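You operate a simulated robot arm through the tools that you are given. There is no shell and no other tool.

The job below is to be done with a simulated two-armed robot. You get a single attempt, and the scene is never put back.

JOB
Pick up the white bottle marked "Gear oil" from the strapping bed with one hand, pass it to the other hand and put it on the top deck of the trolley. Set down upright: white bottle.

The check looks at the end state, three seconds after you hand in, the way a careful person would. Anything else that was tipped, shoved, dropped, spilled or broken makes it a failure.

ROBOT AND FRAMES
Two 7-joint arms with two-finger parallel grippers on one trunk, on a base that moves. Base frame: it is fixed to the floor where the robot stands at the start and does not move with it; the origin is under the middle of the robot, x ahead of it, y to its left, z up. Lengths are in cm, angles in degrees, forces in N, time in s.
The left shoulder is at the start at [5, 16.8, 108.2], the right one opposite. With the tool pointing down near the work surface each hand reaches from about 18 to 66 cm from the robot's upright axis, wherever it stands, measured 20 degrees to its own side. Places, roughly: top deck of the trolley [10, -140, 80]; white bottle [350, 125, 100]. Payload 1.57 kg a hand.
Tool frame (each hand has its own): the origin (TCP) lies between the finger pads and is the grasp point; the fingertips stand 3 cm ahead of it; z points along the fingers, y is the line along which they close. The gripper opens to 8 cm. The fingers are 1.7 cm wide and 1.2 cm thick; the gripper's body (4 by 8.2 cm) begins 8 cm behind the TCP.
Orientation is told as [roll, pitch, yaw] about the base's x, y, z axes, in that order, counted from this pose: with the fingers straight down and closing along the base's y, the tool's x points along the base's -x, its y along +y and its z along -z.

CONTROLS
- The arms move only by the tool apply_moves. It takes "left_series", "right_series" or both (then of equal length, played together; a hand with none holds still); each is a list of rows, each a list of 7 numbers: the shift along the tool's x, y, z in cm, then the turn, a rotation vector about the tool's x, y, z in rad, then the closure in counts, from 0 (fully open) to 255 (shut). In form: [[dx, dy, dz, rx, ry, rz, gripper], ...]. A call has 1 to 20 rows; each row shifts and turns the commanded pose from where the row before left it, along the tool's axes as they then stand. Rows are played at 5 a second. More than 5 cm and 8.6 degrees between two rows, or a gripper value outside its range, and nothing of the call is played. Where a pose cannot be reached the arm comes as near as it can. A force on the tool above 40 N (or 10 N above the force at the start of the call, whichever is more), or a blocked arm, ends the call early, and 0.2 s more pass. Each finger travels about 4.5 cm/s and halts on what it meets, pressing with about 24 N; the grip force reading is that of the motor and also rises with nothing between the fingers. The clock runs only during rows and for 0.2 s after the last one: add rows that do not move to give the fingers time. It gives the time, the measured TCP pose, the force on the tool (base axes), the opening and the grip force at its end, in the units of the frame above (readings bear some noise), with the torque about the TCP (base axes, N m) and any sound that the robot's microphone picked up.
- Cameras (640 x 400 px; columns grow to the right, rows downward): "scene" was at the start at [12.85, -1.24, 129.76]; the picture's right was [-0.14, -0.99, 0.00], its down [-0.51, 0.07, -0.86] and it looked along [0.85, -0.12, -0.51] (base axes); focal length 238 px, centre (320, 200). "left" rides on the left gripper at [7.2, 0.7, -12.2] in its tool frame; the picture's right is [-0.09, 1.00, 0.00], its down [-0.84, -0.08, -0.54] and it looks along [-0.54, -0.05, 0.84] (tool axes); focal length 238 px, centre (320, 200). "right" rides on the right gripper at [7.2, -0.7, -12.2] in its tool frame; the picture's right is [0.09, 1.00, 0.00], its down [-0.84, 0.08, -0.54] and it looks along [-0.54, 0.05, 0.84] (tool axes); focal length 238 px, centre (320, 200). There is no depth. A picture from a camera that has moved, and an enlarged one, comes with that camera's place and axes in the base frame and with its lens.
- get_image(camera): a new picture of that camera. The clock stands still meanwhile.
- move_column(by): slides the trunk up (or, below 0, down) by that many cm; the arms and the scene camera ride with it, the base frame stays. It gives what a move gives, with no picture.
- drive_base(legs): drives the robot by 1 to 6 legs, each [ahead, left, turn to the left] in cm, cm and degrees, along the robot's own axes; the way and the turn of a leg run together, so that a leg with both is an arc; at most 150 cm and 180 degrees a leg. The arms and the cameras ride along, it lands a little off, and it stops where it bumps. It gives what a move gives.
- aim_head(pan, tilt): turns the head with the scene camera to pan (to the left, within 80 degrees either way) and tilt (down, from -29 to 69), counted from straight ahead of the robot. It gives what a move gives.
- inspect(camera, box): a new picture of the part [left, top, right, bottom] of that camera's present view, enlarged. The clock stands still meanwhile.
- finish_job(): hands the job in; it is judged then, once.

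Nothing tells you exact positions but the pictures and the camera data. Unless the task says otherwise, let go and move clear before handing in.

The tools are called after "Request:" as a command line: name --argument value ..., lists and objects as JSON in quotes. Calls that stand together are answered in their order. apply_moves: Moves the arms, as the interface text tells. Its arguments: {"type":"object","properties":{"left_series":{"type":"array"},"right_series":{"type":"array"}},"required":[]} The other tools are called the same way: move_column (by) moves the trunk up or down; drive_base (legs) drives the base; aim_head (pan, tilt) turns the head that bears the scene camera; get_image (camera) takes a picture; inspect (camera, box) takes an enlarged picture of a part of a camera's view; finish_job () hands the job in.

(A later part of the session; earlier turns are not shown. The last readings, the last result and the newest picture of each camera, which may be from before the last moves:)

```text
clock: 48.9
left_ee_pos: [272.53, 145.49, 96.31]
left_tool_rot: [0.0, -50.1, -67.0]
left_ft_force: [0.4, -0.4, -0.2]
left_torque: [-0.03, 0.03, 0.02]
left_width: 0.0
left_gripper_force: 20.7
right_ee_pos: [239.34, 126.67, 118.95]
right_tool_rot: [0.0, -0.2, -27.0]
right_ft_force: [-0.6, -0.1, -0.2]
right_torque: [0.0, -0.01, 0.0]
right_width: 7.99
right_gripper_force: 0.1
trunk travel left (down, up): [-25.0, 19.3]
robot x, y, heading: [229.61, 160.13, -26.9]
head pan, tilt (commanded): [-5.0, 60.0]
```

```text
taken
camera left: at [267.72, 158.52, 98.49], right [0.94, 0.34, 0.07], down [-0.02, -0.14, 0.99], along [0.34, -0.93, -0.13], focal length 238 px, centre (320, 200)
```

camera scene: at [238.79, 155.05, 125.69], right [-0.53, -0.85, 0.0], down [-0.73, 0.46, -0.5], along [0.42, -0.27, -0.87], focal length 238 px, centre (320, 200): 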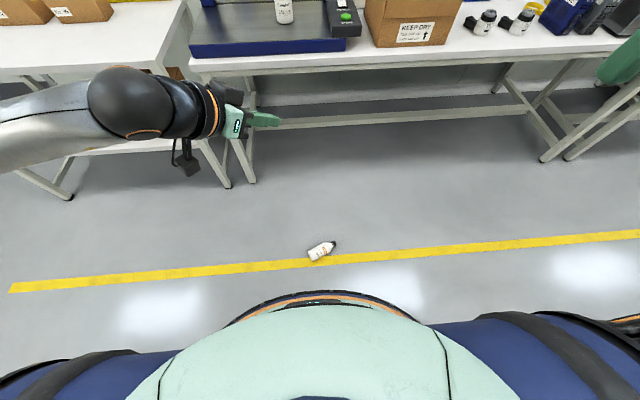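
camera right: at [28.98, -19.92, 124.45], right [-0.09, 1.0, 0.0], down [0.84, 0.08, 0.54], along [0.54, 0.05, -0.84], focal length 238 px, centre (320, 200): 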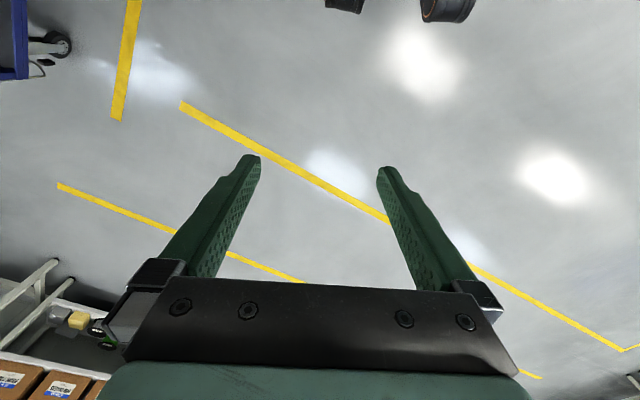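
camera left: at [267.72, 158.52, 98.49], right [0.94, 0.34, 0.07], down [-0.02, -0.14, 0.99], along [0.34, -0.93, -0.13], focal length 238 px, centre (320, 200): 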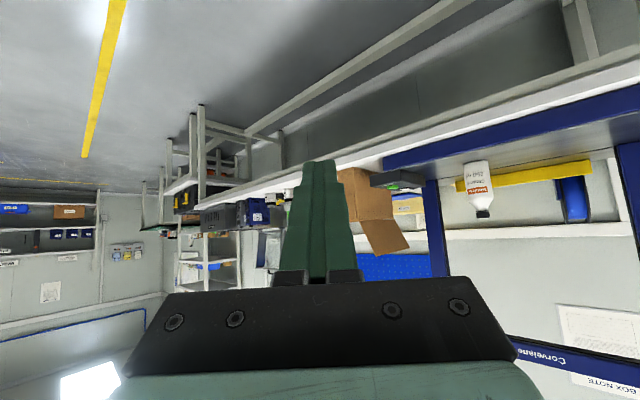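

Request:
inspect --camera "scene" --box '[280, 225, 360, 275]'

Request:
apply_moves --left_series '[[0, 0, 0, 0, 0, 0, 0], [0, 0, 0, 0, 0, 0, 0], [0, 0, 0, 0, 0, 0, 0], [0, 0, 0, 0, 0, 0, 0], [0, 0, 0, 0, 0, 0, 0]]'

Request:
inspect --camera "scene" --box '[280, 225, 360, 275]'

```text
8.00 times, centred on (320, 250) of scene
camera zoom: at [238.79, 155.05, 125.69], right [-0.53, -0.85, 0.0], down [-0.73, 0.46, -0.5], along [0.42, -0.27, -0.87], focal length 1900 px, centre (320, -200)
```

zoom: 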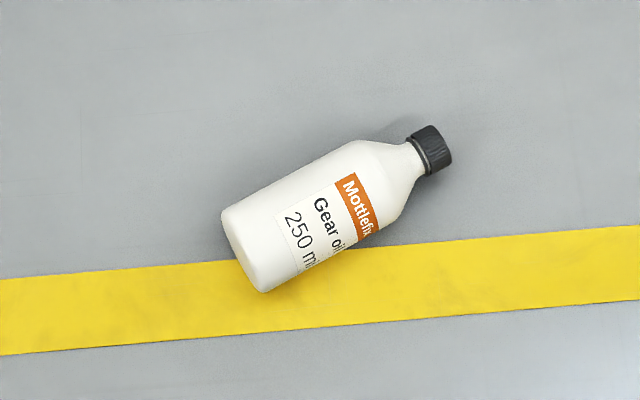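

```text
clock: 50.1
left_ee_pos: [272.5, 145.43, 96.32]
left_tool_rot: [0.1, -50.1, -67.0]
left_ft_force: [-0.7, 0.0, -0.5]
left_torque: [0.02, -0.01, 0.0]
left_width: 8.0
left_gripper_force: 0.1
right_ee_pos: [239.26, 126.8, 119.01]
right_tool_rot: [0.0, -0.2, -26.9]
right_ft_force: [0.6, -1.1, -0.7]
right_torque: [-0.01, 0.03, 0.02]
right_width: 8.02
right_gripper_force: 0.0
trunk travel left (down, up): [-25.0, 19.3]
robot x, y, heading: [229.69, 160.34, -26.8]
head pan, tilt (commanded): [-5.0, 60.0]
```

```text
8.00 times, centred on (320, 250) of scene
camera zoom: at [238.79, 155.05, 125.69], right [-0.53, -0.85, 0.0], down [-0.73, 0.46, -0.5], along [0.42, -0.26, -0.87], focal length 1900 px, centre (320, -200)
```

zoom: 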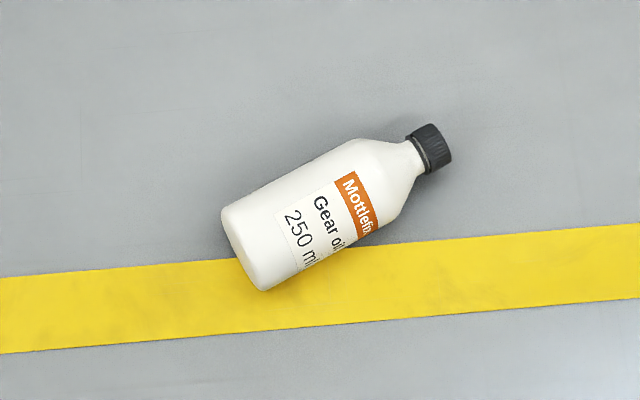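

The Gear oil bottle lies intact and at rest on the floor, base near [272.6, 139.8] and cap near [271.8, 125.4]. I will recover it: first straighten the left hand, then reposition the base so the bottle lies in front of the left shoulder with its cap pointing away.

Request:
apply_moves --left_series '[[0, 0, 0, -0.107, 0, -0.09, 0], [0, 0, 0, -0.107, 0, -0.09, 0], [0, 0, 0, -0.107, 0, -0.09, 0], [0, 0, 0, -0.107, 0, -0.09, 0], [0, 0, 0, -0.107, 0, -0.09, 0], [0, 0, 0, 0, 0.145, 0, 0], [0, 0, 0, 0, 0.145, 0, 0], [0, 0, 0, 0, 0.145, 0, 0], [0, 0, 0, 0, 0.145, 0, 0], [0, 0, 0, 0, 0.145, 0, 0], [0, 0, 0, 0, 0.145, 0, 0], [0, 3, -4, 0, 0, 0, 0], [0, 3, -4, 0, 0, 0, 0], [0, 3, -4, 0, 0, 0, 0], [0, 0, 0, 0, 0, 0, 0]]'

Request:
get_image --camera "left"

Request:
get_image --camera "scene"

```text
clock: 53.3
left_ee_pos: [276.55, 153.44, 108.44]
left_tool_rot: [-0.1, -0.1, -26.8]
left_ft_force: [0.1, -0.5, 0.5]
left_torque: [0.01, 0.03, 0.01]
left_width: 8.01
left_gripper_force: 0.2
right_ee_pos: [239.27, 126.69, 119.03]
right_tool_rot: [0.0, -0.1, -27.0]
right_ft_force: [-0.3, 0.2, 0.1]
right_torque: [0.01, -0.02, 0.02]
right_width: 7.97
right_gripper_force: 0.0
trunk travel left (down, up): [-25.0, 19.3]
robot x, y, heading: [229.72, 160.36, -26.9]
head pan, tilt (commanded): [-5.0, 60.0]
```

```text
taken
camera left: at [270.45, 157.17, 120.46], right [0.53, 0.85, 0.0], down [0.71, -0.45, 0.54], along [0.46, -0.29, -0.84], focal length 238 px, centre (320, 200)
```

left: 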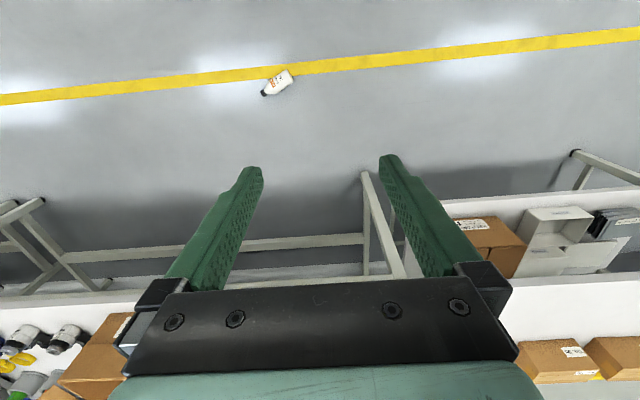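

```text
taken
camera scene: at [238.8, 155.04, 125.68], right [-0.53, -0.85, 0.0], down [-0.73, 0.46, -0.5], along [0.42, -0.26, -0.87], focal length 238 px, centre (320, 200)
```

scene: 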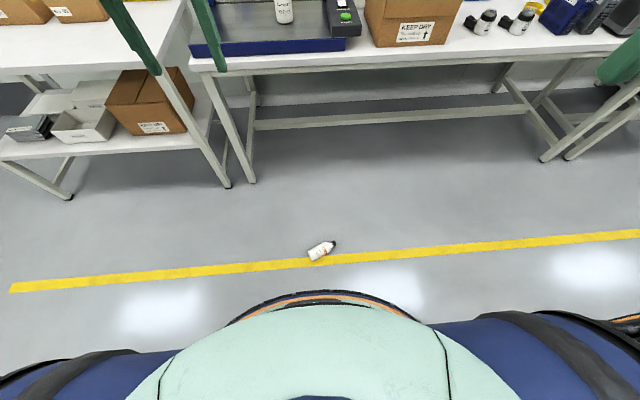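

The floor around the bottle is clear. I turn in place and shift so the bottle ends about 45 cm ahead and 17 cm left of the robot axis, never driving over it.

Request:
drive_base --legs '[[0, 0, -66], [-19.5, 0, 0], [0, 26.8, 0]]'

Request:
aim_head --pan 10 --tilt 60

Request:
get_image --camera "scene"

Request:
get_image --camera "left"

```text
clock: 60.4
left_ee_pos: [270.26, 132.92, 108.27]
left_tool_rot: [0.0, -0.2, -93.3]
left_ft_force: [-0.6, -0.5, 0.2]
left_torque: [0.02, 0.02, -0.01]
left_width: 8.0
left_gripper_force: 0.0
right_ee_pos: [231.0, 156.37, 118.99]
right_tool_rot: [0.0, -0.2, -93.3]
right_ft_force: [-0.3, -0.1, 0.0]
right_torque: [-0.02, 0.03, 0.03]
right_width: 7.99
right_gripper_force: 0.1
trunk travel left (down, up): [-25.0, 19.3]
robot x, y, heading: [257.88, 178.27, -93.4]
head pan, tilt (commanded): [-5.0, 60.0]
```

```text
clock: 61.1
left_ee_pos: [270.17, 132.92, 108.39]
left_tool_rot: [-0.1, -0.3, -93.3]
left_ft_force: [0.5, -0.3, 0.1]
left_torque: [0.0, 0.02, -0.01]
left_width: 8.02
left_gripper_force: 0.0
right_ee_pos: [230.97, 156.29, 118.94]
right_tool_rot: [0.1, -0.2, -93.2]
right_ft_force: [-0.1, -0.2, -0.4]
right_torque: [-0.02, 0.02, -0.01]
right_width: 8.0
right_gripper_force: 0.1
trunk travel left (down, up): [-25.0, 19.3]
robot x, y, heading: [257.79, 178.56, -93.1]
head pan, tilt (commanded): [10.0, 60.0]
```

```text
taken
camera scene: at [258.39, 168.03, 125.69], right [-0.99, -0.11, 0.0], down [-0.1, 0.86, -0.5], along [0.06, -0.5, -0.87], focal length 238 px, centre (320, 200)
```

scene: 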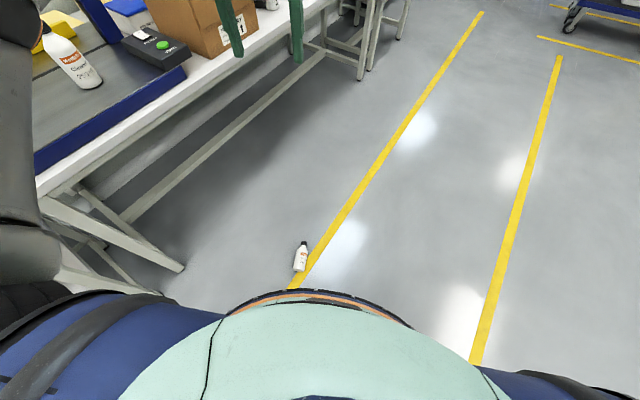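

```text
taken
camera left: at [271.36, 140.01, 120.43], right [0.99, -0.15, 0.0], down [-0.12, -0.83, 0.54], along [-0.08, -0.54, -0.84], focal length 238 px, centre (320, 200)
```

left: 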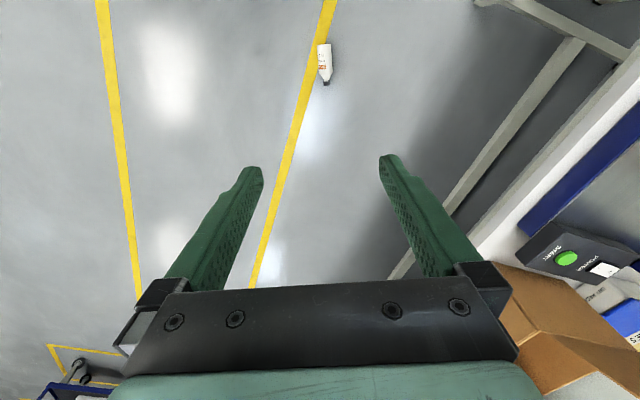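

Request:
inspect --camera "scene" --box '[260, 225, 340, 275]'

Request:
inspect --camera "left" --box '[280, 30, 380, 100]'

```text
8.00 times, centred on (300, 250) of scene
camera zoom: at [258.39, 168.03, 125.69], right [-0.99, -0.11, 0.0], down [-0.1, 0.86, -0.5], along [0.06, -0.5, -0.87], focal length 1900 px, centre (480, -200)
```

zoom: 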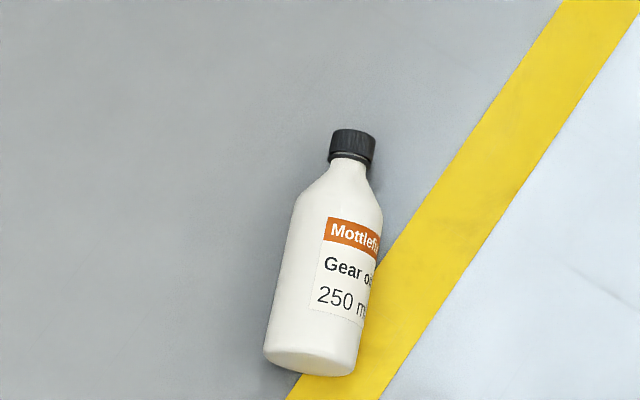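

```text
5.71 times, centred on (330, 65) of left
camera zoom: at [271.36, 140.01, 120.43], right [0.99, -0.15, 0.0], down [-0.12, -0.83, 0.54], along [-0.08, -0.54, -0.84], focal length 1362 px, centre (263, 971)
```

zoom: 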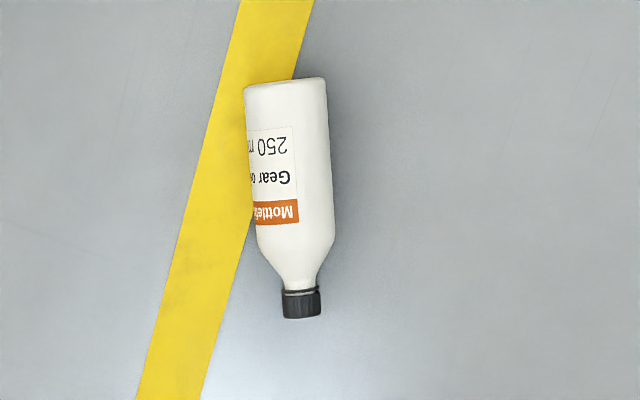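

The bottle's axis runs straight ahead of the robot, cap away; I will grip it about 5.5 cm from its base at [272.6, 134.6]. I lower the trunk, then lower the left hand partway to test the reach.

Request:
move_column --by -25

Request:
apply_moves --left_series '[[0.9, 1.15, 4.5, 0, 0, 0, 0], [0.9, 1.15, 4.5, 0, 0, 0, 0], [0, 0, 4.8, 0, 0, 0, 0], [0, 0, 4.8, 0, 0, 0, 0], [0, 0, 4.8, 0, 0, 0, 0], [0, 0, 4.8, 0, 0, 0, 0], [0, 0, 4.8, 0, 0, 0, 0], [0, 0, 4.8, 0, 0, 0, 0], [0, 0, 4.8, 0, 0, 0, 0], [0, 0, 4.8, 0, 0, 0, 0], [0, 0, 0, 0, 0, 0, 0], [0, 0, 0, 0, 0, 0, 0]]'

Request:
get_image --camera "left"

Request:
get_image --camera "scene"

```text
clock: 63.7
left_ee_pos: [270.15, 132.99, 83.4]
left_tool_rot: [-0.1, -0.3, -93.3]
left_ft_force: [0.0, 0.2, -0.1]
left_torque: [0.04, 0.02, -0.02]
left_width: 7.97
left_gripper_force: 0.2
right_ee_pos: [230.77, 156.27, 94.03]
right_tool_rot: [0.0, 0.0, -93.3]
right_ft_force: [-1.0, -0.2, -0.5]
right_torque: [-0.02, -0.02, -0.01]
right_width: 8.01
right_gripper_force: 0.1
trunk travel left (down, up): [0.0, 44.3]
robot x, y, heading: [258.36, 178.54, -93.3]
head pan, tilt (commanded): [10.0, 60.0]
```

```text
clock: 66.3
left_ee_pos: [272.67, 134.29, 35.9]
left_tool_rot: [-0.1, -0.3, -93.4]
left_ft_force: [0.0, -0.4, -0.7]
left_torque: [-0.01, 0.0, -0.02]
left_width: 8.0
left_gripper_force: 0.0
right_ee_pos: [230.89, 156.25, 94.1]
right_tool_rot: [-0.1, -0.1, -93.2]
right_ft_force: [0.7, 0.1, -0.6]
right_torque: [0.03, -0.02, -0.02]
right_width: 8.03
right_gripper_force: 0.1
trunk travel left (down, up): [0.0, 44.3]
robot x, y, heading: [257.76, 178.3, -93.5]
head pan, tilt (commanded): [10.0, 60.0]
```

```text
taken
camera left: at [273.84, 141.35, 48.07], right [0.99, -0.15, 0.0], down [-0.12, -0.83, 0.55], along [-0.08, -0.54, -0.84], focal length 238 px, centre (320, 200)
```

left: 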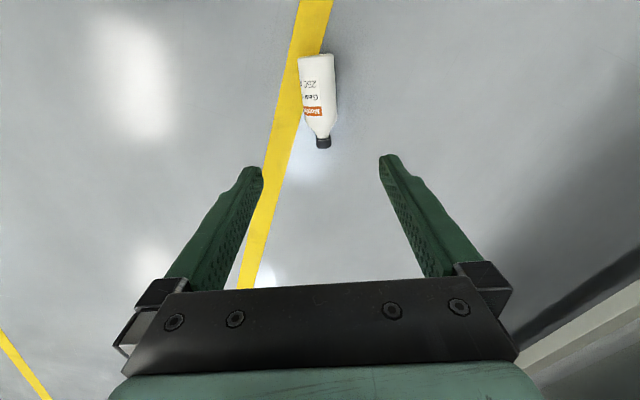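

```text
taken
camera scene: at [258.39, 168.03, 100.69], right [-0.99, -0.12, 0.0], down [-0.1, 0.86, -0.5], along [0.06, -0.5, -0.87], focal length 238 px, centre (320, 200)
```

scene: 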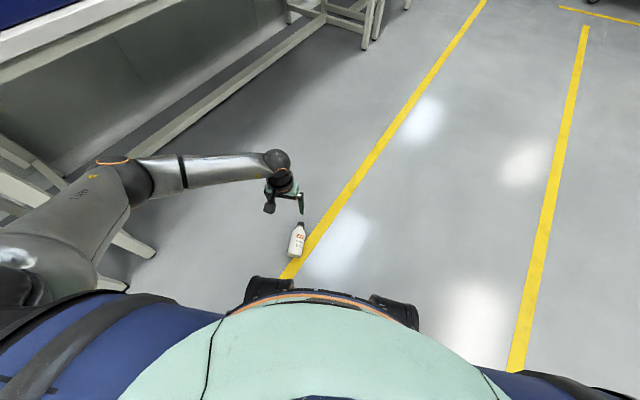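

The reach is fine and the hand is above the bottle, yaw-aligned with its axis. I lower to just above it and check once more.

Request:
apply_moves --left_series '[[0, 0, 4.2, 0, 0, 0, 0], [0, 0, 4.2, 0, 0, 0, 0], [0, 0, 4.2, 0, 0, 0, 0], [0, 0, 4.2, 0, 0, 0, 0], [0, 0, 4.2, 0, 0, 0, 0], [0, 0, 4.2, 0, 0, 0, 0], [0, 0, 0, 0, 0, 0, 0], [0, 0, 0, 0, 0, 0, 0]]'

Request:
get_image --camera "left"

Request:
get_image --camera "scene"

```text
clock: 68.1
left_ee_pos: [272.89, 136.26, 17.25]
left_tool_rot: [-0.1, -0.3, -93.3]
left_ft_force: [-0.3, 0.4, 0.4]
left_torque: [0.03, 0.01, 0.01]
left_width: 8.01
left_gripper_force: 0.1
left hand out of reach, approached as far as the arm can: row 5, 6
right_ee_pos: [230.9, 156.29, 93.97]
right_tool_rot: [0.0, -0.1, -93.5]
right_ft_force: [0.2, 0.1, 0.5]
right_torque: [0.0, 0.01, 0.0]
right_width: 8.0
right_gripper_force: 0.1
trunk travel left (down, up): [0.0, 44.3]
robot x, y, heading: [257.73, 178.91, -93.3]
head pan, tilt (commanded): [10.0, 60.0]
```

```text
taken
camera left: at [273.99, 143.24, 29.5], right [0.99, -0.15, 0.0], down [-0.12, -0.83, 0.55], along [-0.08, -0.54, -0.84], focal length 238 px, centre (320, 200)
```

left: 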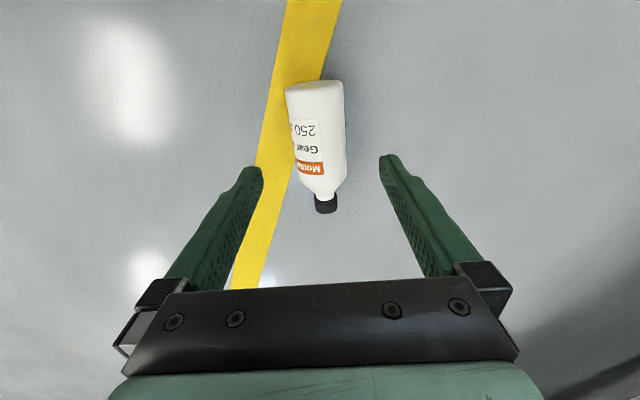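

```text
taken
camera scene: at [258.39, 168.03, 100.69], right [-0.99, -0.12, 0.0], down [-0.1, 0.86, -0.5], along [0.06, -0.5, -0.87], focal length 238 px, centre (320, 200)
```

scene: 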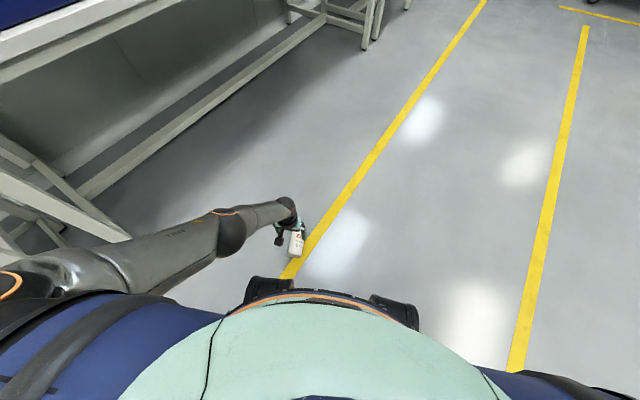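

At full trunk-down the left hand only reaches z ≈ 17 there, so the bottle must lie much closer to directly below the shoulder. I check the shape of my own base before bringing it alongside.

Request:
apply_moves --left_series '[[0, 0, -4.5, 0, 0, 0, 0], [0, 0, -4.5, 0, 0, 0, 0], [0, 0, -4.5, 0, 0, 0, 0], [0, 0, -4.5, 0, 0, 0, 0], [0, 0, -4.5, 0, 0, 0, 0], [0, 0, -4.5, 0, 0, 0, 0], [0, 0, 0, 0, 0, 0, 0]]'

Request:
aim_head --pan 0 --tilt 69

Request:
get_image --camera "scene"

Request:
aim_head --pan 80 --tilt 69

Request:
get_image --camera "scene"

Request:
get_image --camera "right"

```text
clock: 69.7
left_ee_pos: [272.76, 136.21, 44.43]
left_tool_rot: [-0.1, -0.1, -93.2]
left_ft_force: [-1.1, 0.5, -0.2]
left_torque: [0.0, 0.0, 0.05]
left_width: 7.99
left_gripper_force: 0.1
right_ee_pos: [231.03, 156.35, 93.99]
right_tool_rot: [-0.1, -0.1, -93.3]
right_ft_force: [0.6, 0.6, 0.0]
right_torque: [0.01, 0.02, 0.04]
right_width: 8.02
right_gripper_force: 0.1
trunk travel left (down, up): [0.0, 44.3]
robot x, y, heading: [257.98, 178.48, -93.4]
head pan, tilt (commanded): [10.0, 60.0]
```

```text
clock: 70.5
left_ee_pos: [272.81, 136.16, 44.44]
left_tool_rot: [-0.1, -0.2, -93.3]
left_ft_force: [-1.6, -0.2, -0.1]
left_torque: [0.01, -0.01, 0.0]
left_width: 8.01
left_gripper_force: 0.0
right_ee_pos: [230.89, 156.27, 94.12]
right_tool_rot: [-0.1, -0.1, -93.3]
right_ft_force: [-0.8, -0.7, 0.6]
right_torque: [0.02, -0.03, -0.03]
right_width: 8.01
right_gripper_force: 0.1
trunk travel left (down, up): [0.0, 44.3]
robot x, y, heading: [258.11, 178.48, -93.2]
head pan, tilt (commanded): [0.0, 68.8]
```

```text
taken
camera scene: at [257.3, 169.06, 99.75], right [-1.0, 0.06, 0.0], down [0.05, 0.93, -0.36], along [-0.02, -0.36, -0.93], focal length 238 px, centre (320, 200)
```

scene: 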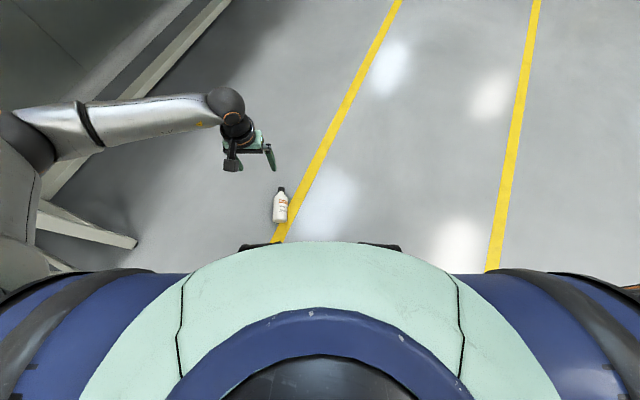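

```text
clock: 72.0
left_ee_pos: [272.76, 136.15, 44.45]
left_tool_rot: [-0.1, -0.2, -93.3]
left_ft_force: [0.3, 0.1, -0.9]
left_torque: [0.0, -0.02, 0.0]
left_width: 8.01
left_gripper_force: 0.1
right_ee_pos: [230.96, 156.29, 93.98]
right_tool_rot: [0.0, -0.1, -93.4]
right_ft_force: [0.3, 0.0, 0.2]
right_torque: [0.0, 0.0, -0.01]
right_width: 7.96
right_gripper_force: 0.1
trunk travel left (down, up): [0.0, 44.3]
robot x, y, heading: [257.95, 178.64, -93.4]
head pan, tilt (commanded): [80.0, 68.8]
```

```text
taken
camera scene: at [263.06, 173.35, 99.75], right [-0.23, -0.97, 0.0], down [-0.91, 0.22, -0.36], along [0.35, -0.08, -0.93], focal length 238 px, centre (320, 200)
```

scene: 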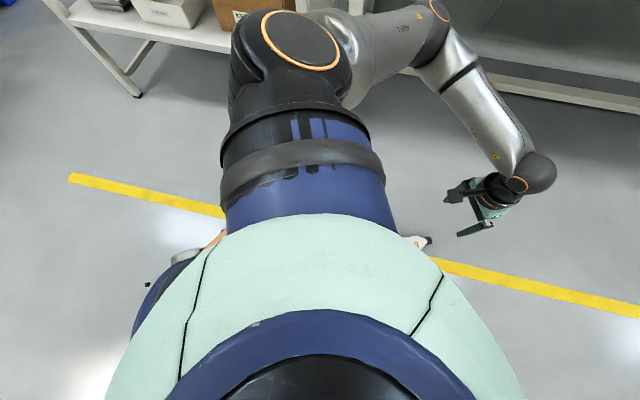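

```text
taken
camera right: at [230.61, 163.62, 106.21], right [1.0, 0.03, 0.0], down [0.03, -0.84, 0.54], along [0.02, -0.54, -0.84], focal length 238 px, centre (320, 200)
```

right: 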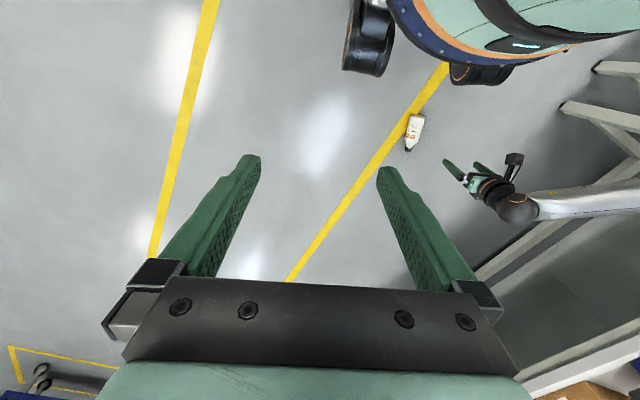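

Request:
inspect --camera "right" --box '[320, 0, 640, 200]'

Request:
inspect --camera "scene" --box '[60, 150, 300, 340]'

```text
2.00 times, centred on (480, 100) of right
camera zoom: at [230.61, 163.62, 106.21], right [1.0, 0.03, 0.0], down [0.03, -0.84, 0.54], along [0.02, -0.54, -0.84], focal length 477 px, centre (0, 400)
```

zoom: 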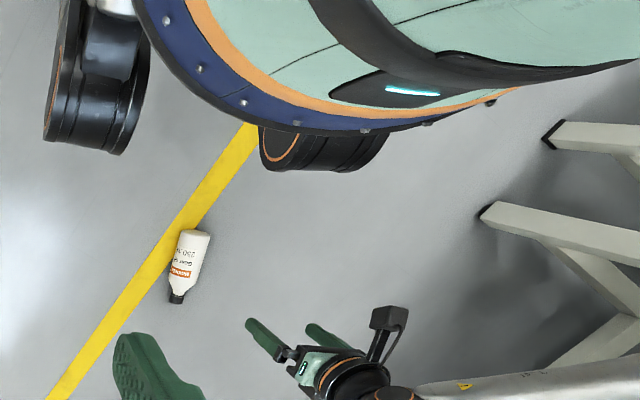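

```text
2.11 times, centred on (180, 245) of scene
camera zoom: at [263.06, 173.35, 99.75], right [-0.23, -0.97, 0.0], down [-0.91, 0.22, -0.36], along [0.35, -0.08, -0.93], focal length 500 px, centre (615, 105)
```

zoom: 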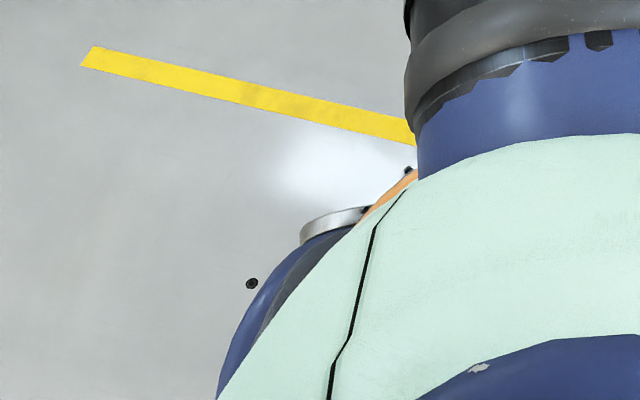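

My base is narrow near the floor (floor is visible within about 20 cm sideways), so the bottle can be picked up beside the robot almost below the left shoulder. I turn so the bottle's axis points sideways and bring it about 34 cm to my left.

Request:
drive_base --legs '[[0, 0, -90.2], [-23.4, 0, 0]]'

Request:
aim_head --pan 60 --tilt 50

Request:
get_image --camera "scene"

```text
clock: 77.6
left_ee_pos: [238.14, 162.94, 44.42]
left_tool_rot: [-0.1, -0.2, 175.5]
left_ft_force: [0.6, 0.6, -0.3]
left_torque: [0.02, -0.01, -0.02]
left_width: 8.01
left_gripper_force: 0.1
right_ee_pos: [259.08, 204.23, 94.03]
right_tool_rot: [0.0, 0.1, 175.3]
right_ft_force: [0.5, -0.5, -0.5]
right_torque: [0.02, -0.02, 0.01]
right_width: 8.0
right_gripper_force: 0.1
trunk travel left (down, up): [0.0, 44.3]
robot x, y, heading: [280.43, 176.77, 175.3]
head pan, tilt (commanded): [80.0, 68.8]
```

```text
clock: 78.4
left_ee_pos: [238.08, 162.98, 44.35]
left_tool_rot: [0.0, -0.2, 175.4]
left_ft_force: [-0.1, 0.3, -0.4]
left_torque: [-0.02, 0.02, 0.01]
left_width: 7.99
left_gripper_force: 0.1
right_ee_pos: [259.0, 204.2, 93.95]
right_tool_rot: [0.0, -0.1, 175.3]
right_ft_force: [0.0, -0.1, -0.7]
right_torque: [0.02, 0.0, -0.02]
right_width: 8.0
right_gripper_force: 0.1
trunk travel left (down, up): [0.0, 44.3]
robot x, y, heading: [280.6, 176.52, 175.2]
head pan, tilt (commanded): [60.0, 50.0]
```

```text
taken
camera scene: at [272.33, 170.71, 101.94], right [-0.82, 0.57, 0.0], down [0.44, 0.63, -0.64], along [-0.36, -0.53, -0.77], focal length 238 px, centre (320, 200)
```

scene: 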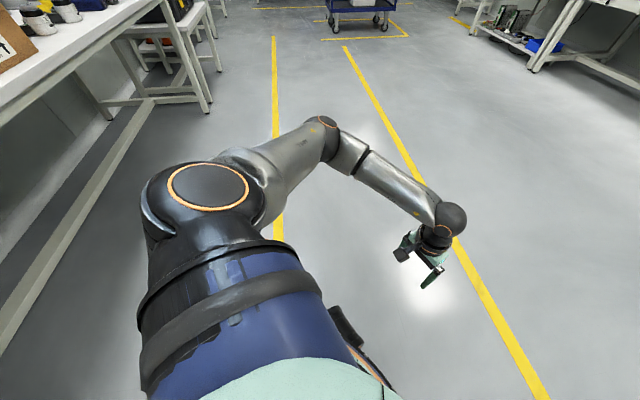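

Request:
apply_moves --left_series '[[2.4, 3.1, 1, 0, 0, 0, 0], [2.4, 3.1, 1, 0, 0, 0, 0], [2.4, 3.1, 1, 0, 0, 0, 0], [2.4, 3.1, 1, 0, 0, 0, 0], [2.4, 3.1, 1, 0, 0, 0, 0], [2.4, 3.1, 1, 0, 0, 0, 0], [2.4, 3.1, 1, 0, 0, 0, 0], [2.4, 3.1, 1, 0, 0, 0, 0], [0, 0, 0, 0, 0, 0, 0]]'

Request:
apply_moves --left_series '[[0, 0, 0, 0, 0, -0.143, 0], [0, 0, 0, 0, 0, -0.143, 0], [0, 0, 0, 0, 0, -0.143, 0], [0, 0, 0, 0, 0, -0.143, 0], [0, 0, 0, 0, 0, -0.143, 0], [0, 0, 0, 0, 0, -0.143, 0], [0, 0, 0, 0, 0, -0.143, 0], [0, 0, 0, 0, 0, -0.143, 0], [0, 0, 0, 0, 0, -0.143, 0], [0, 0, 0, 0, 0, -0.143, 0], [0, 0, 0, 0, 0, -0.141, 0], [0, 0, 0, 0, 0, 0, 0], [0, 0, 0, 0, 0, 0, 0]]'

Request:
get_image --camera "left"

Request:
get_image --camera "scene"

```text
clock: 80.4
left_ee_pos: [255.11, 136.6, 36.34]
left_tool_rot: [-0.1, -0.2, 175.4]
left_ft_force: [0.9, -0.4, 0.0]
left_torque: [-0.02, -0.01, 0.0]
left_width: 7.98
left_gripper_force: 0.1
right_ee_pos: [259.03, 204.24, 94.02]
right_tool_rot: [0.0, -0.2, 175.3]
right_ft_force: [-0.6, -0.3, -0.3]
right_torque: [0.02, -0.01, -0.02]
right_width: 8.0
right_gripper_force: 0.1
trunk travel left (down, up): [0.0, 44.3]
robot x, y, heading: [281.09, 176.85, 175.3]
head pan, tilt (commanded): [60.0, 50.0]
```

```text
clock: 83.2
left_ee_pos: [255.14, 136.53, 36.23]
left_tool_rot: [-0.3, 0.1, -94.6]
left_ft_force: [-0.3, 0.2, -0.4]
left_torque: [-0.01, 0.01, -0.01]
left_width: 8.01
left_gripper_force: 0.0
right_ee_pos: [259.05, 204.25, 94.0]
right_tool_rot: [-0.1, -0.1, 175.4]
right_ft_force: [-0.1, 0.0, 0.6]
right_torque: [-0.01, 0.0, 0.0]
right_width: 8.02
right_gripper_force: 0.0
trunk travel left (down, up): [0.0, 44.3]
robot x, y, heading: [280.68, 176.65, 175.5]
head pan, tilt (commanded): [60.0, 50.0]
```

```text
taken
camera left: at [256.43, 143.73, 48.35], right [0.99, -0.17, 0.0], down [-0.14, -0.83, 0.54], along [-0.09, -0.53, -0.84], focal length 238 px, centre (320, 200)
```

left: 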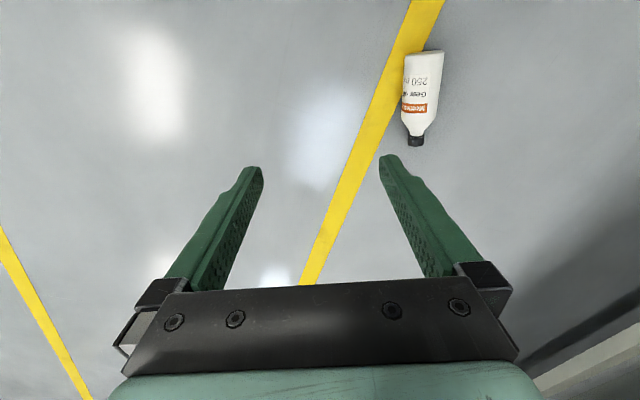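

```text
taken
camera scene: at [272.32, 170.71, 101.94], right [-0.82, 0.57, 0.0], down [0.44, 0.63, -0.64], along [-0.37, -0.53, -0.77], focal length 238 px, centre (320, 200)
```

scene: 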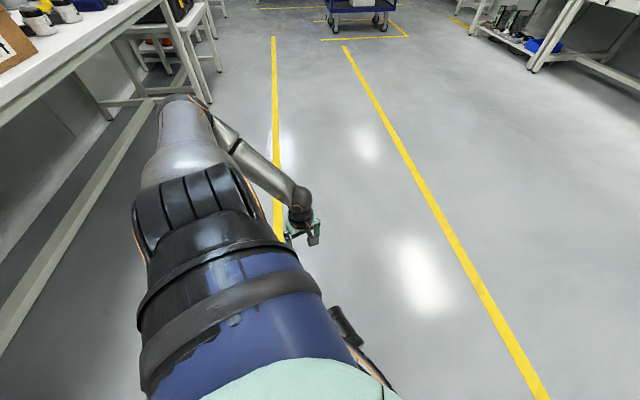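

The bottle is unmoved at base [273.1, 139.9] to cap [272.4, 125.2]. I shift the base 9 cm left so the grip point is about 17 cm from below the shoulder, then recheck.

Request:
drive_base --legs '[[0, 9, 0]]'

Request:
apply_moves --left_series '[[0, 3, 0, 0, 0, 0, 0], [0, 3, 0, 0, 0, 0, 0], [0, 3, 0, 0, 0, 0, 0], [0, 3, 0, 0, 0, 0, 0], [0, 0, 0, 0, 0, 0, 0]]'

Request:
get_image --camera "left"

Request:
get_image --camera "scene"

```text
clock: 84.8
left_ee_pos: [254.34, 127.57, 36.32]
left_tool_rot: [-0.2, 0.1, -94.7]
left_ft_force: [-0.9, -0.1, -0.6]
left_torque: [-0.03, 0.0, 0.04]
left_width: 8.01
left_gripper_force: 0.0
right_ee_pos: [258.35, 195.08, 93.99]
right_tool_rot: [0.0, -0.1, 175.3]
right_ft_force: [-0.5, 1.0, -0.2]
right_torque: [-0.02, -0.02, 0.03]
right_width: 8.02
right_gripper_force: 0.1
trunk travel left (down, up): [0.0, 44.3]
robot x, y, heading: [280.27, 167.47, 175.3]
head pan, tilt (commanded): [60.0, 50.0]
stopped in leg 1: the robot was blocked; the commanded pose is now the measured one
```

```text
clock: 86.0
left_ee_pos: [266.36, 126.63, 36.17]
left_tool_rot: [-0.2, 0.1, -94.7]
left_ft_force: [0.5, -0.5, 0.4]
left_torque: [0.03, 0.0, -0.02]
left_width: 8.0
left_gripper_force: 0.0
right_ee_pos: [258.29, 195.08, 93.95]
right_tool_rot: [0.0, -0.1, 175.2]
right_ft_force: [-0.1, -0.8, 0.1]
right_torque: [-0.03, 0.0, 0.0]
right_width: 8.01
right_gripper_force: 0.0
trunk travel left (down, up): [0.0, 44.3]
robot x, y, heading: [279.95, 167.3, 175.4]
head pan, tilt (commanded): [60.0, 50.0]
```

```text
taken
camera left: at [267.63, 133.61, 48.34], right [0.98, -0.17, 0.0], down [-0.14, -0.83, 0.54], along [-0.1, -0.53, -0.84], focal length 238 px, centre (320, 200)
```

left: 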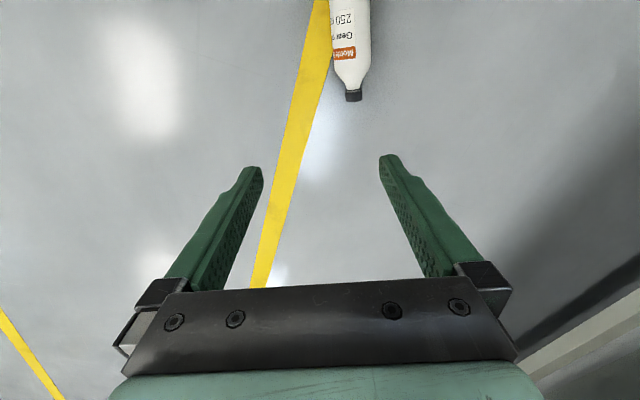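

```text
taken
camera scene: at [271.55, 161.55, 101.95], right [-0.82, 0.57, 0.0], down [0.44, 0.63, -0.64], along [-0.37, -0.53, -0.77], focal length 238 px, centre (320, 200)
```

scene: 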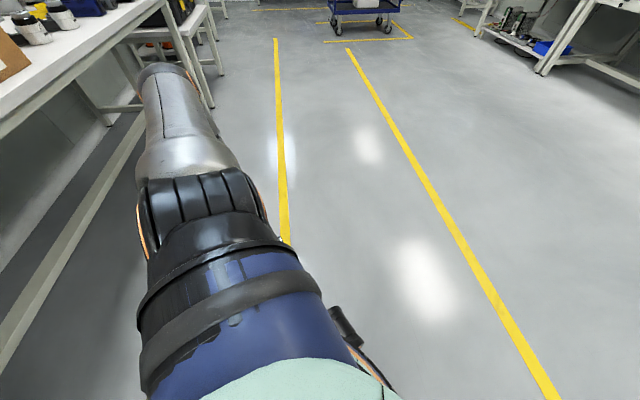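

The drive reported contact at its very end, so I check whether the bottle was touched by moving the left hand above the grip point and looking down.

Request:
apply_moves --left_series '[[2, 1.9, 0, 0, 0, 0, 0], [2, 1.9, 0, 0, 0, 0, 0], [2, 1.9, 0, 0, 0, 0, 0], [2.2, 0, 0, 0, 0, 0, 0], [0, 0, 0, 0, 0, 0, 0], [0, 0, 0, 0, 0, 0, 0]]'

Request:
get_image --camera "left"

```text
clock: 87.4
left_ee_pos: [268.13, 129.41, 36.42]
left_tool_rot: [-0.2, 0.1, -94.6]
left_ft_force: [0.3, 0.0, 0.7]
left_torque: [-0.01, 0.0, 0.02]
left_width: 8.01
left_gripper_force: 0.1
left hand out of reach, approached as far as the arm can: row 1, 2, 3, 4
right_ee_pos: [258.29, 195.1, 94.07]
right_tool_rot: [0.1, -0.1, 175.2]
right_ft_force: [0.5, 0.3, -0.1]
right_torque: [0.0, -0.01, 0.01]
right_width: 8.01
right_gripper_force: 0.1
trunk travel left (down, up): [0.0, 44.3]
robot x, y, heading: [280.26, 167.48, 175.2]
head pan, tilt (commanded): [60.0, 50.0]
```

```text
taken
camera left: at [269.44, 136.43, 48.51], right [0.99, -0.17, 0.0], down [-0.14, -0.83, 0.54], along [-0.09, -0.53, -0.84], focal length 238 px, centre (320, 200)
```

left: 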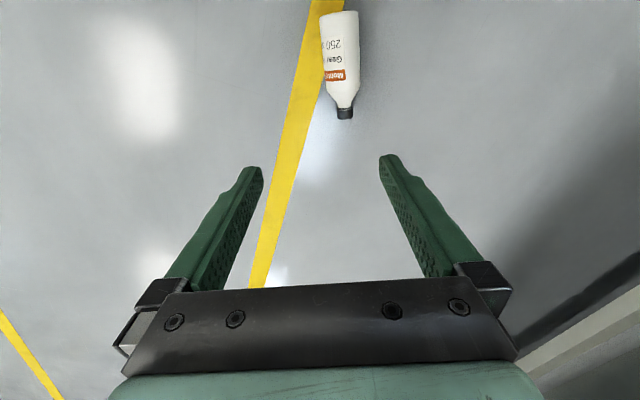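

The bottle has not moved. I lower the left hand outside of it first, then lean the hand slightly outward and move in over the grip point.

Request:
apply_moves --left_series '[[0, 0, 4, 0, 0, 0, 0], [0, 0, 4, 0, 0, 0, 0], [0, 0, 4, 0, 0, 0, 0], [0, 0, 4, 0, 0, 0, 0], [0, 0, 4, 0, 0, 0, 0], [0, 0, 0, 0, -0.07, 0, 0], [0, 0, 0, 0, -0.07, 0, 0], [0, 0, 0, 0, -0.07, 0, 0], [0, 0, 0, 0, 0, 0, 0], [0, 0, 0, 0, 0, 0, 0]]'

Request:
get_image --camera "left"

```text
clock: 89.6
left_ee_pos: [268.32, 129.39, 16.44]
left_tool_rot: [-1.1, -4.6, -95.1]
left_ft_force: [0.3, 0.2, 0.0]
left_torque: [0.04, -0.03, 0.02]
left_width: 7.98
left_gripper_force: 0.1
left hand out of reach, approached as far as the arm can: row 1, 7, 8
right_ee_pos: [258.38, 195.08, 93.94]
right_tool_rot: [0.0, -0.1, 175.3]
right_ft_force: [0.4, 0.1, -0.2]
right_torque: [0.0, 0.01, -0.03]
right_width: 8.0
right_gripper_force: 0.0
trunk travel left (down, up): [0.0, 44.3]
robot x, y, heading: [280.22, 167.56, 175.1]
head pan, tilt (commanded): [60.0, 50.0]
```

```text
taken
camera left: at [270.03, 137.45, 27.89], right [0.98, -0.18, -0.01], down [-0.14, -0.78, 0.61], along [-0.12, -0.6, -0.79], focal length 238 px, centre (320, 200)
```

left: 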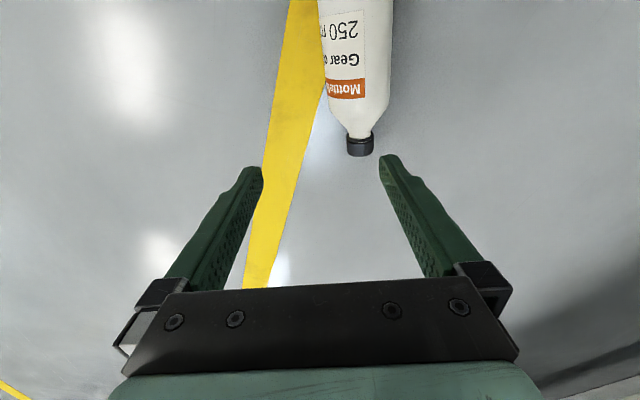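

Request:
apply_moves --left_series '[[0, 2.05, 0, 0, 0, 0, 0], [0, 2.05, 0, 0, 0, 0, 0], [1.8, 0, 1, 0, 0, 0, 0], [1.8, 0, 1, 0, 0, 0, 0], [1.8, 0, 1, 0, 0, 0, 0], [0, 0, 0, 0, 0, 0, 0], [0, 0, 0, 0, 0, 0, 0]]'

Request:
get_image --camera "left"

```text
clock: 90.5
left_ee_pos: [272.38, 129.56, 15.21]
left_tool_rot: [-0.8, -5.8, -95.6]
left_ft_force: [0.1, -1.1, -1.1]
left_torque: [0.17, 0.1, -0.08]
left_width: 8.01
left_gripper_force: 0.1
left hand out of reach, approached as far as the arm can: row 4
right_ee_pos: [258.34, 195.08, 93.86]
right_tool_rot: [-0.1, -0.2, 175.2]
right_ft_force: [0.2, 0.9, -0.7]
right_torque: [-0.01, -0.02, -0.04]
right_width: 8.0
right_gripper_force: 0.1
trunk travel left (down, up): [0.0, 44.3]
robot x, y, heading: [280.07, 167.49, 175.2]
head pan, tilt (commanded): [60.0, 50.0]
stopped in row 4 (left hand): the force on the tool passed its limit at 57 N (the readings are from after the stop); the commanded pose is now the measured one
```

```text
taken
camera left: at [273.99, 137.77, 26.55], right [0.98, -0.19, 0.0], down [-0.15, -0.77, 0.63], along [-0.12, -0.61, -0.78], focal length 238 px, centre (320, 200)
```

left: 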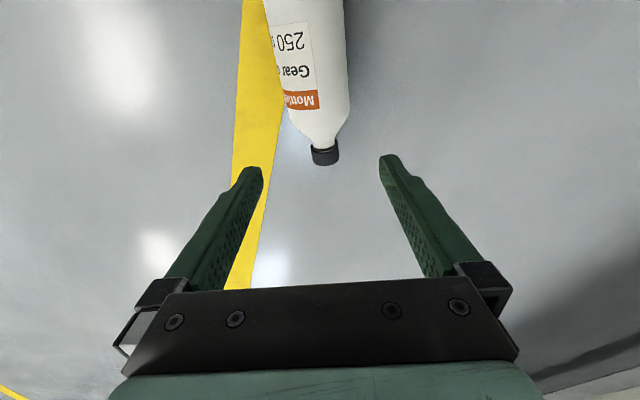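

The hand met something at about 27 cm left of my axis, probably part of my own base, so I back it off slightly. To see my base's real side profile I use the right hand's camera on the mirrored side.

Request:
apply_moves --left_series '[[-2, 0, -1, 0, 0, 0, 0], [-2, 0, -2, 0, 0, 0, 0], [0, 0, 0, 0, 0, 0, 0]]'

Request:
apply_moves --right_series '[[0, -4, 0, 0, 0, 0, 0], [0, -4, 0, 0, 0, 0, 0], [0, -4, 0, 0, 0, 0, 0], [0, -4, 0, 0, 0, 0, 0], [0, -4, 0, 0, 0, 0, 0], [0, -4, 0, 0, 0, 0, 0], [0, 0, 0, 0, 0, -0.143, 0], [0, 0, 0, 0, 0, -0.143, 0], [0, 0, 0, 0, 0, -0.143, 0], [0, 0, 0, 0, 0, -0.143, 0], [0, 0, 0, 0, 0, -0.143, 0], [0, 0, 0, 0, 0, -0.143, 0], [0, 0, 0, 0, 0, -0.143, 0], [0, 0, 0, 0, 0, -0.143, 0], [0, 0, 0, 0, 0, -0.143, 0], [0, 0, 0, 0, 0, -0.143, 0], [0, 0, 0, 0, 0, -0.143, 0], [0, 0, 0, 0, 0, 0, 0]]'

Request:
get_image --camera "right"

```text
clock: 91.3
left_ee_pos: [271.94, 125.83, 18.61]
left_tool_rot: [-0.8, -5.6, -95.5]
left_ft_force: [-0.1, -0.1, -0.3]
left_torque: [-0.01, 0.02, -0.02]
left_width: 8.0
left_gripper_force: 0.0
right_ee_pos: [258.24, 195.03, 94.14]
right_tool_rot: [0.0, -0.1, 175.2]
right_ft_force: [0.8, 0.3, 0.0]
right_torque: [-0.03, -0.01, -0.01]
right_width: 8.02
right_gripper_force: 0.0
trunk travel left (down, up): [0.0, 44.3]
robot x, y, heading: [280.23, 167.93, 175.4]
head pan, tilt (commanded): [60.0, 50.0]
```

```text
clock: 95.1
left_ee_pos: [272.04, 125.87, 18.74]
left_tool_rot: [-0.9, -5.9, -95.5]
left_ft_force: [0.3, -0.3, 0.2]
left_torque: [0.0, 0.0, -0.01]
left_width: 8.0
left_gripper_force: 0.0
right_ee_pos: [258.34, 188.31, 80.6]
right_tool_rot: [-0.1, -0.1, -94.6]
right_ft_force: [0.6, -0.6, -0.5]
right_torque: [0.02, 0.04, 0.0]
right_width: 7.98
right_gripper_force: 0.1
right hand out of reach, approached as far as the arm can: row 1, 2, 3, 4, 5, 6, 8, 9, 10, 11, 12, 13, 14, 15, 16, 17
trunk travel left (down, up): [0.0, 44.3]
robot x, y, heading: [280.12, 167.64, 175.3]
head pan, tilt (commanded): [60.0, 50.0]
```

```text
taken
camera right: at [258.2, 195.62, 92.86], right [1.0, 0.01, 0.0], down [0.01, -0.84, 0.54], along [0.0, -0.54, -0.84], focal length 238 px, centre (320, 200)
```

right: 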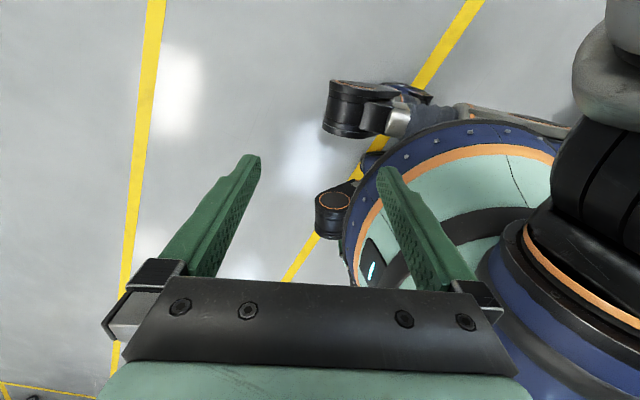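

Request:
inspect --camera "right" --box '[290, 40, 600, 260]'

```text
1.82 times, centred on (445, 150) of right
camera zoom: at [258.2, 195.62, 92.86], right [1.0, 0.01, 0.0], down [0.01, -0.84, 0.54], along [0.0, -0.54, -0.84], focal length 433 px, centre (93, 291)
```

zoom: 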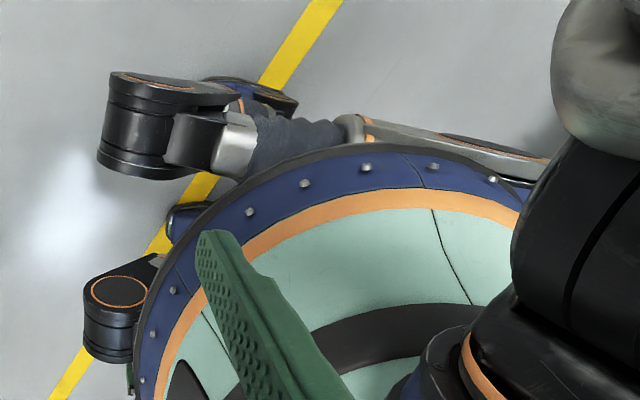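

My base seems to act like a drum of about 27 cm radius, so the hand camera (on the inner side) blocks a closer approach. I test how low the hand can really get just beside the bottle, clear of it.

Request:
apply_moves --left_series '[[0, -5, 0, 0, 0, 0, 0], [0, -5, 0, 0, 0, 0, 0], [0, 0, 3, 0, 0, 0, 0], [0, 0, 3, 0, 0, 0, 0], [0, 0, 3, 0, 0, 0, 0], [0, 0, 0, 0, -0.1, 0, 0], [0, 0, 2, 0, 0, 0, 0], [0, 0, 0, 0, -0.1, 0, 0], [0, 0, 0, 0, 0, 0, 0], [0, 0, 0, 0, 0, 0, 0]]'

Request:
get_image --camera "left"

Request:
get_image --camera "scene"

```text
clock: 97.3
left_ee_pos: [261.66, 125.53, 7.72]
left_tool_rot: [-0.9, -17.2, -95.4]
left_ft_force: [-0.2, 0.4, -0.1]
left_torque: [-0.01, -0.01, 0.01]
left_width: 7.99
left_gripper_force: 0.1
right_ee_pos: [258.33, 188.3, 80.78]
right_tool_rot: [-0.1, 0.0, -94.8]
right_ft_force: [-1.0, 0.0, -0.4]
right_torque: [-0.01, 0.01, -0.02]
right_width: 8.01
right_gripper_force: 0.0
trunk travel left (down, up): [0.0, 44.3]
robot x, y, heading: [280.07, 167.57, 175.1]
head pan, tilt (commanded): [60.0, 50.0]
```

```text
taken
camera left: at [263.58, 135.89, 17.21], right [0.98, -0.19, 0.01], down [-0.13, -0.63, 0.77], along [-0.13, -0.76, -0.64], focal length 238 px, centre (320, 200)
```

left: 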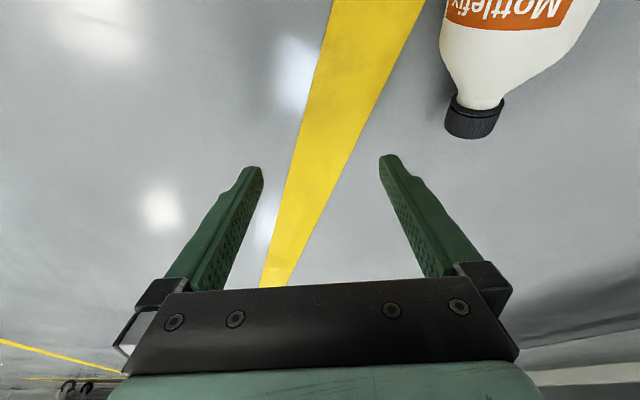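

```text
taken
camera scene: at [271.55, 161.55, 101.94], right [-0.82, 0.57, 0.0], down [0.44, 0.63, -0.64], along [-0.37, -0.53, -0.77], focal length 238 px, centre (320, 200)
```

scene: 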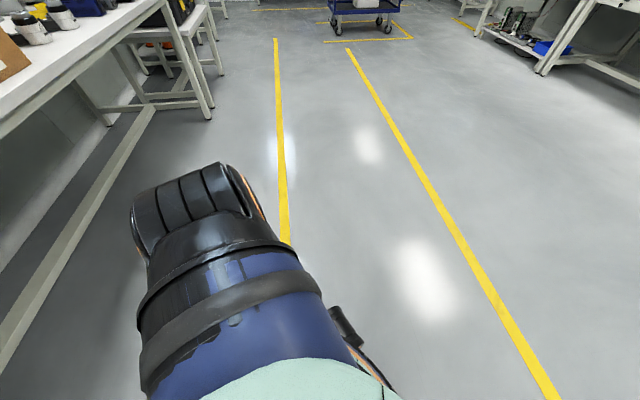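

The hand reached z = 7.7 with a 17° lean without hitting a limit. I probe a few centimetres lower here beside the bottle.

Request:
apply_moves --left_series '[[0.3, 0, 0.95, 0, 0, 0, 0], [0.3, 0, 0.95, 0, 0, 0, 0], [0.15, 0, 0.48, 0, 0, 0, 0], [0, 0, 0, 0, 0, 0, 0], [0, 0, 0, 0, 0, 0, 0]]'

```text
clock: 98.5
left_ee_pos: [263.1, 126.09, 7.14]
left_tool_rot: [0.7, -16.3, -95.6]
left_ft_force: [-0.6, -0.1, 0.1]
left_torque: [-0.02, -0.02, 0.01]
left_width: 8.02
left_gripper_force: 0.1
left hand out of reach, approached as far as the arm can: row 1, 2, 3
right_ee_pos: [258.24, 188.41, 80.69]
right_tool_rot: [0.0, 0.0, -94.9]
right_ft_force: [-0.5, -0.2, 0.0]
right_torque: [0.0, -0.01, -0.05]
right_width: 8.02
right_gripper_force: 0.0
trunk travel left (down, up): [0.0, 44.3]
robot x, y, heading: [279.75, 167.38, 175.1]
head pan, tilt (commanded): [60.0, 50.0]
```

The arm's real limit is about 81 cm from the shoulder, so with the bottle about 40 cm to my left the fingertips can reach its mid-height while the hand camera stays clear of my base. I raise the hand and shift the base about 7 cm away from the bottle.

Request:
apply_moves --left_series '[[-1, 0, -3.3, 0, 0, 0, 0], [-1, 0, -3.3, 0, 0, 0, 0], [-1, 0, -3.3, 0, 0, 0, 0], [0, 0, 0, 0, 0, 0, 0]]'

Request:
drive_base --legs '[[0, -6.9, 0], [-1.6, 0, 0]]'

Request:
get_image --camera "left"

```text
clock: 99.5
left_ee_pos: [261.95, 125.47, 17.75]
left_tool_rot: [-0.8, -17.3, -95.3]
left_ft_force: [0.1, -0.1, -0.3]
left_torque: [0.01, 0.01, -0.01]
left_width: 8.0
left_gripper_force: 0.0
right_ee_pos: [258.43, 188.3, 80.73]
right_tool_rot: [-0.1, 0.0, -94.8]
right_ft_force: [0.8, 0.5, 0.3]
right_torque: [-0.02, 0.0, -0.03]
right_width: 7.98
right_gripper_force: 0.1
trunk travel left (down, up): [0.0, 44.3]
robot x, y, heading: [279.63, 167.62, 175.1]
head pan, tilt (commanded): [60.0, 50.0]
```

```text
clock: 101.2
left_ee_pos: [264.01, 132.42, 17.68]
left_tool_rot: [-0.8, -17.3, -95.4]
left_ft_force: [-0.2, -0.2, 0.2]
left_torque: [0.0, -0.04, -0.02]
left_width: 7.98
left_gripper_force: 0.0
right_ee_pos: [260.45, 195.02, 80.62]
right_tool_rot: [-0.1, 0.0, -94.7]
right_ft_force: [1.3, -0.1, -0.1]
right_torque: [-0.01, -0.02, 0.02]
right_width: 7.98
right_gripper_force: 0.0
trunk travel left (down, up): [0.0, 44.3]
robot x, y, heading: [282.15, 174.23, 175.1]
head pan, tilt (commanded): [60.0, 50.0]
```

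```text
taken
camera left: at [265.9, 142.62, 27.05], right [0.98, -0.18, 0.01], down [-0.13, -0.63, 0.77], along [-0.13, -0.76, -0.64], focal length 238 px, centre (320, 200)
```

left: 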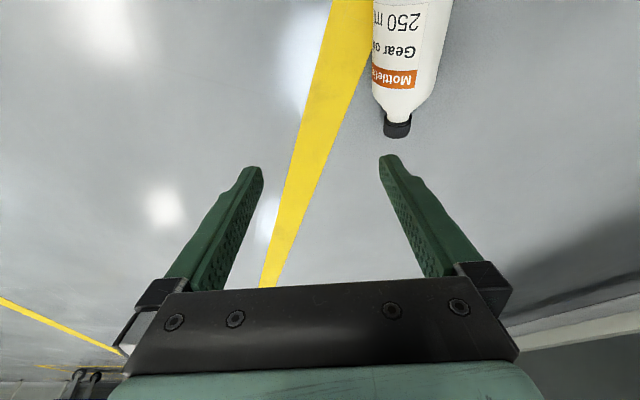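

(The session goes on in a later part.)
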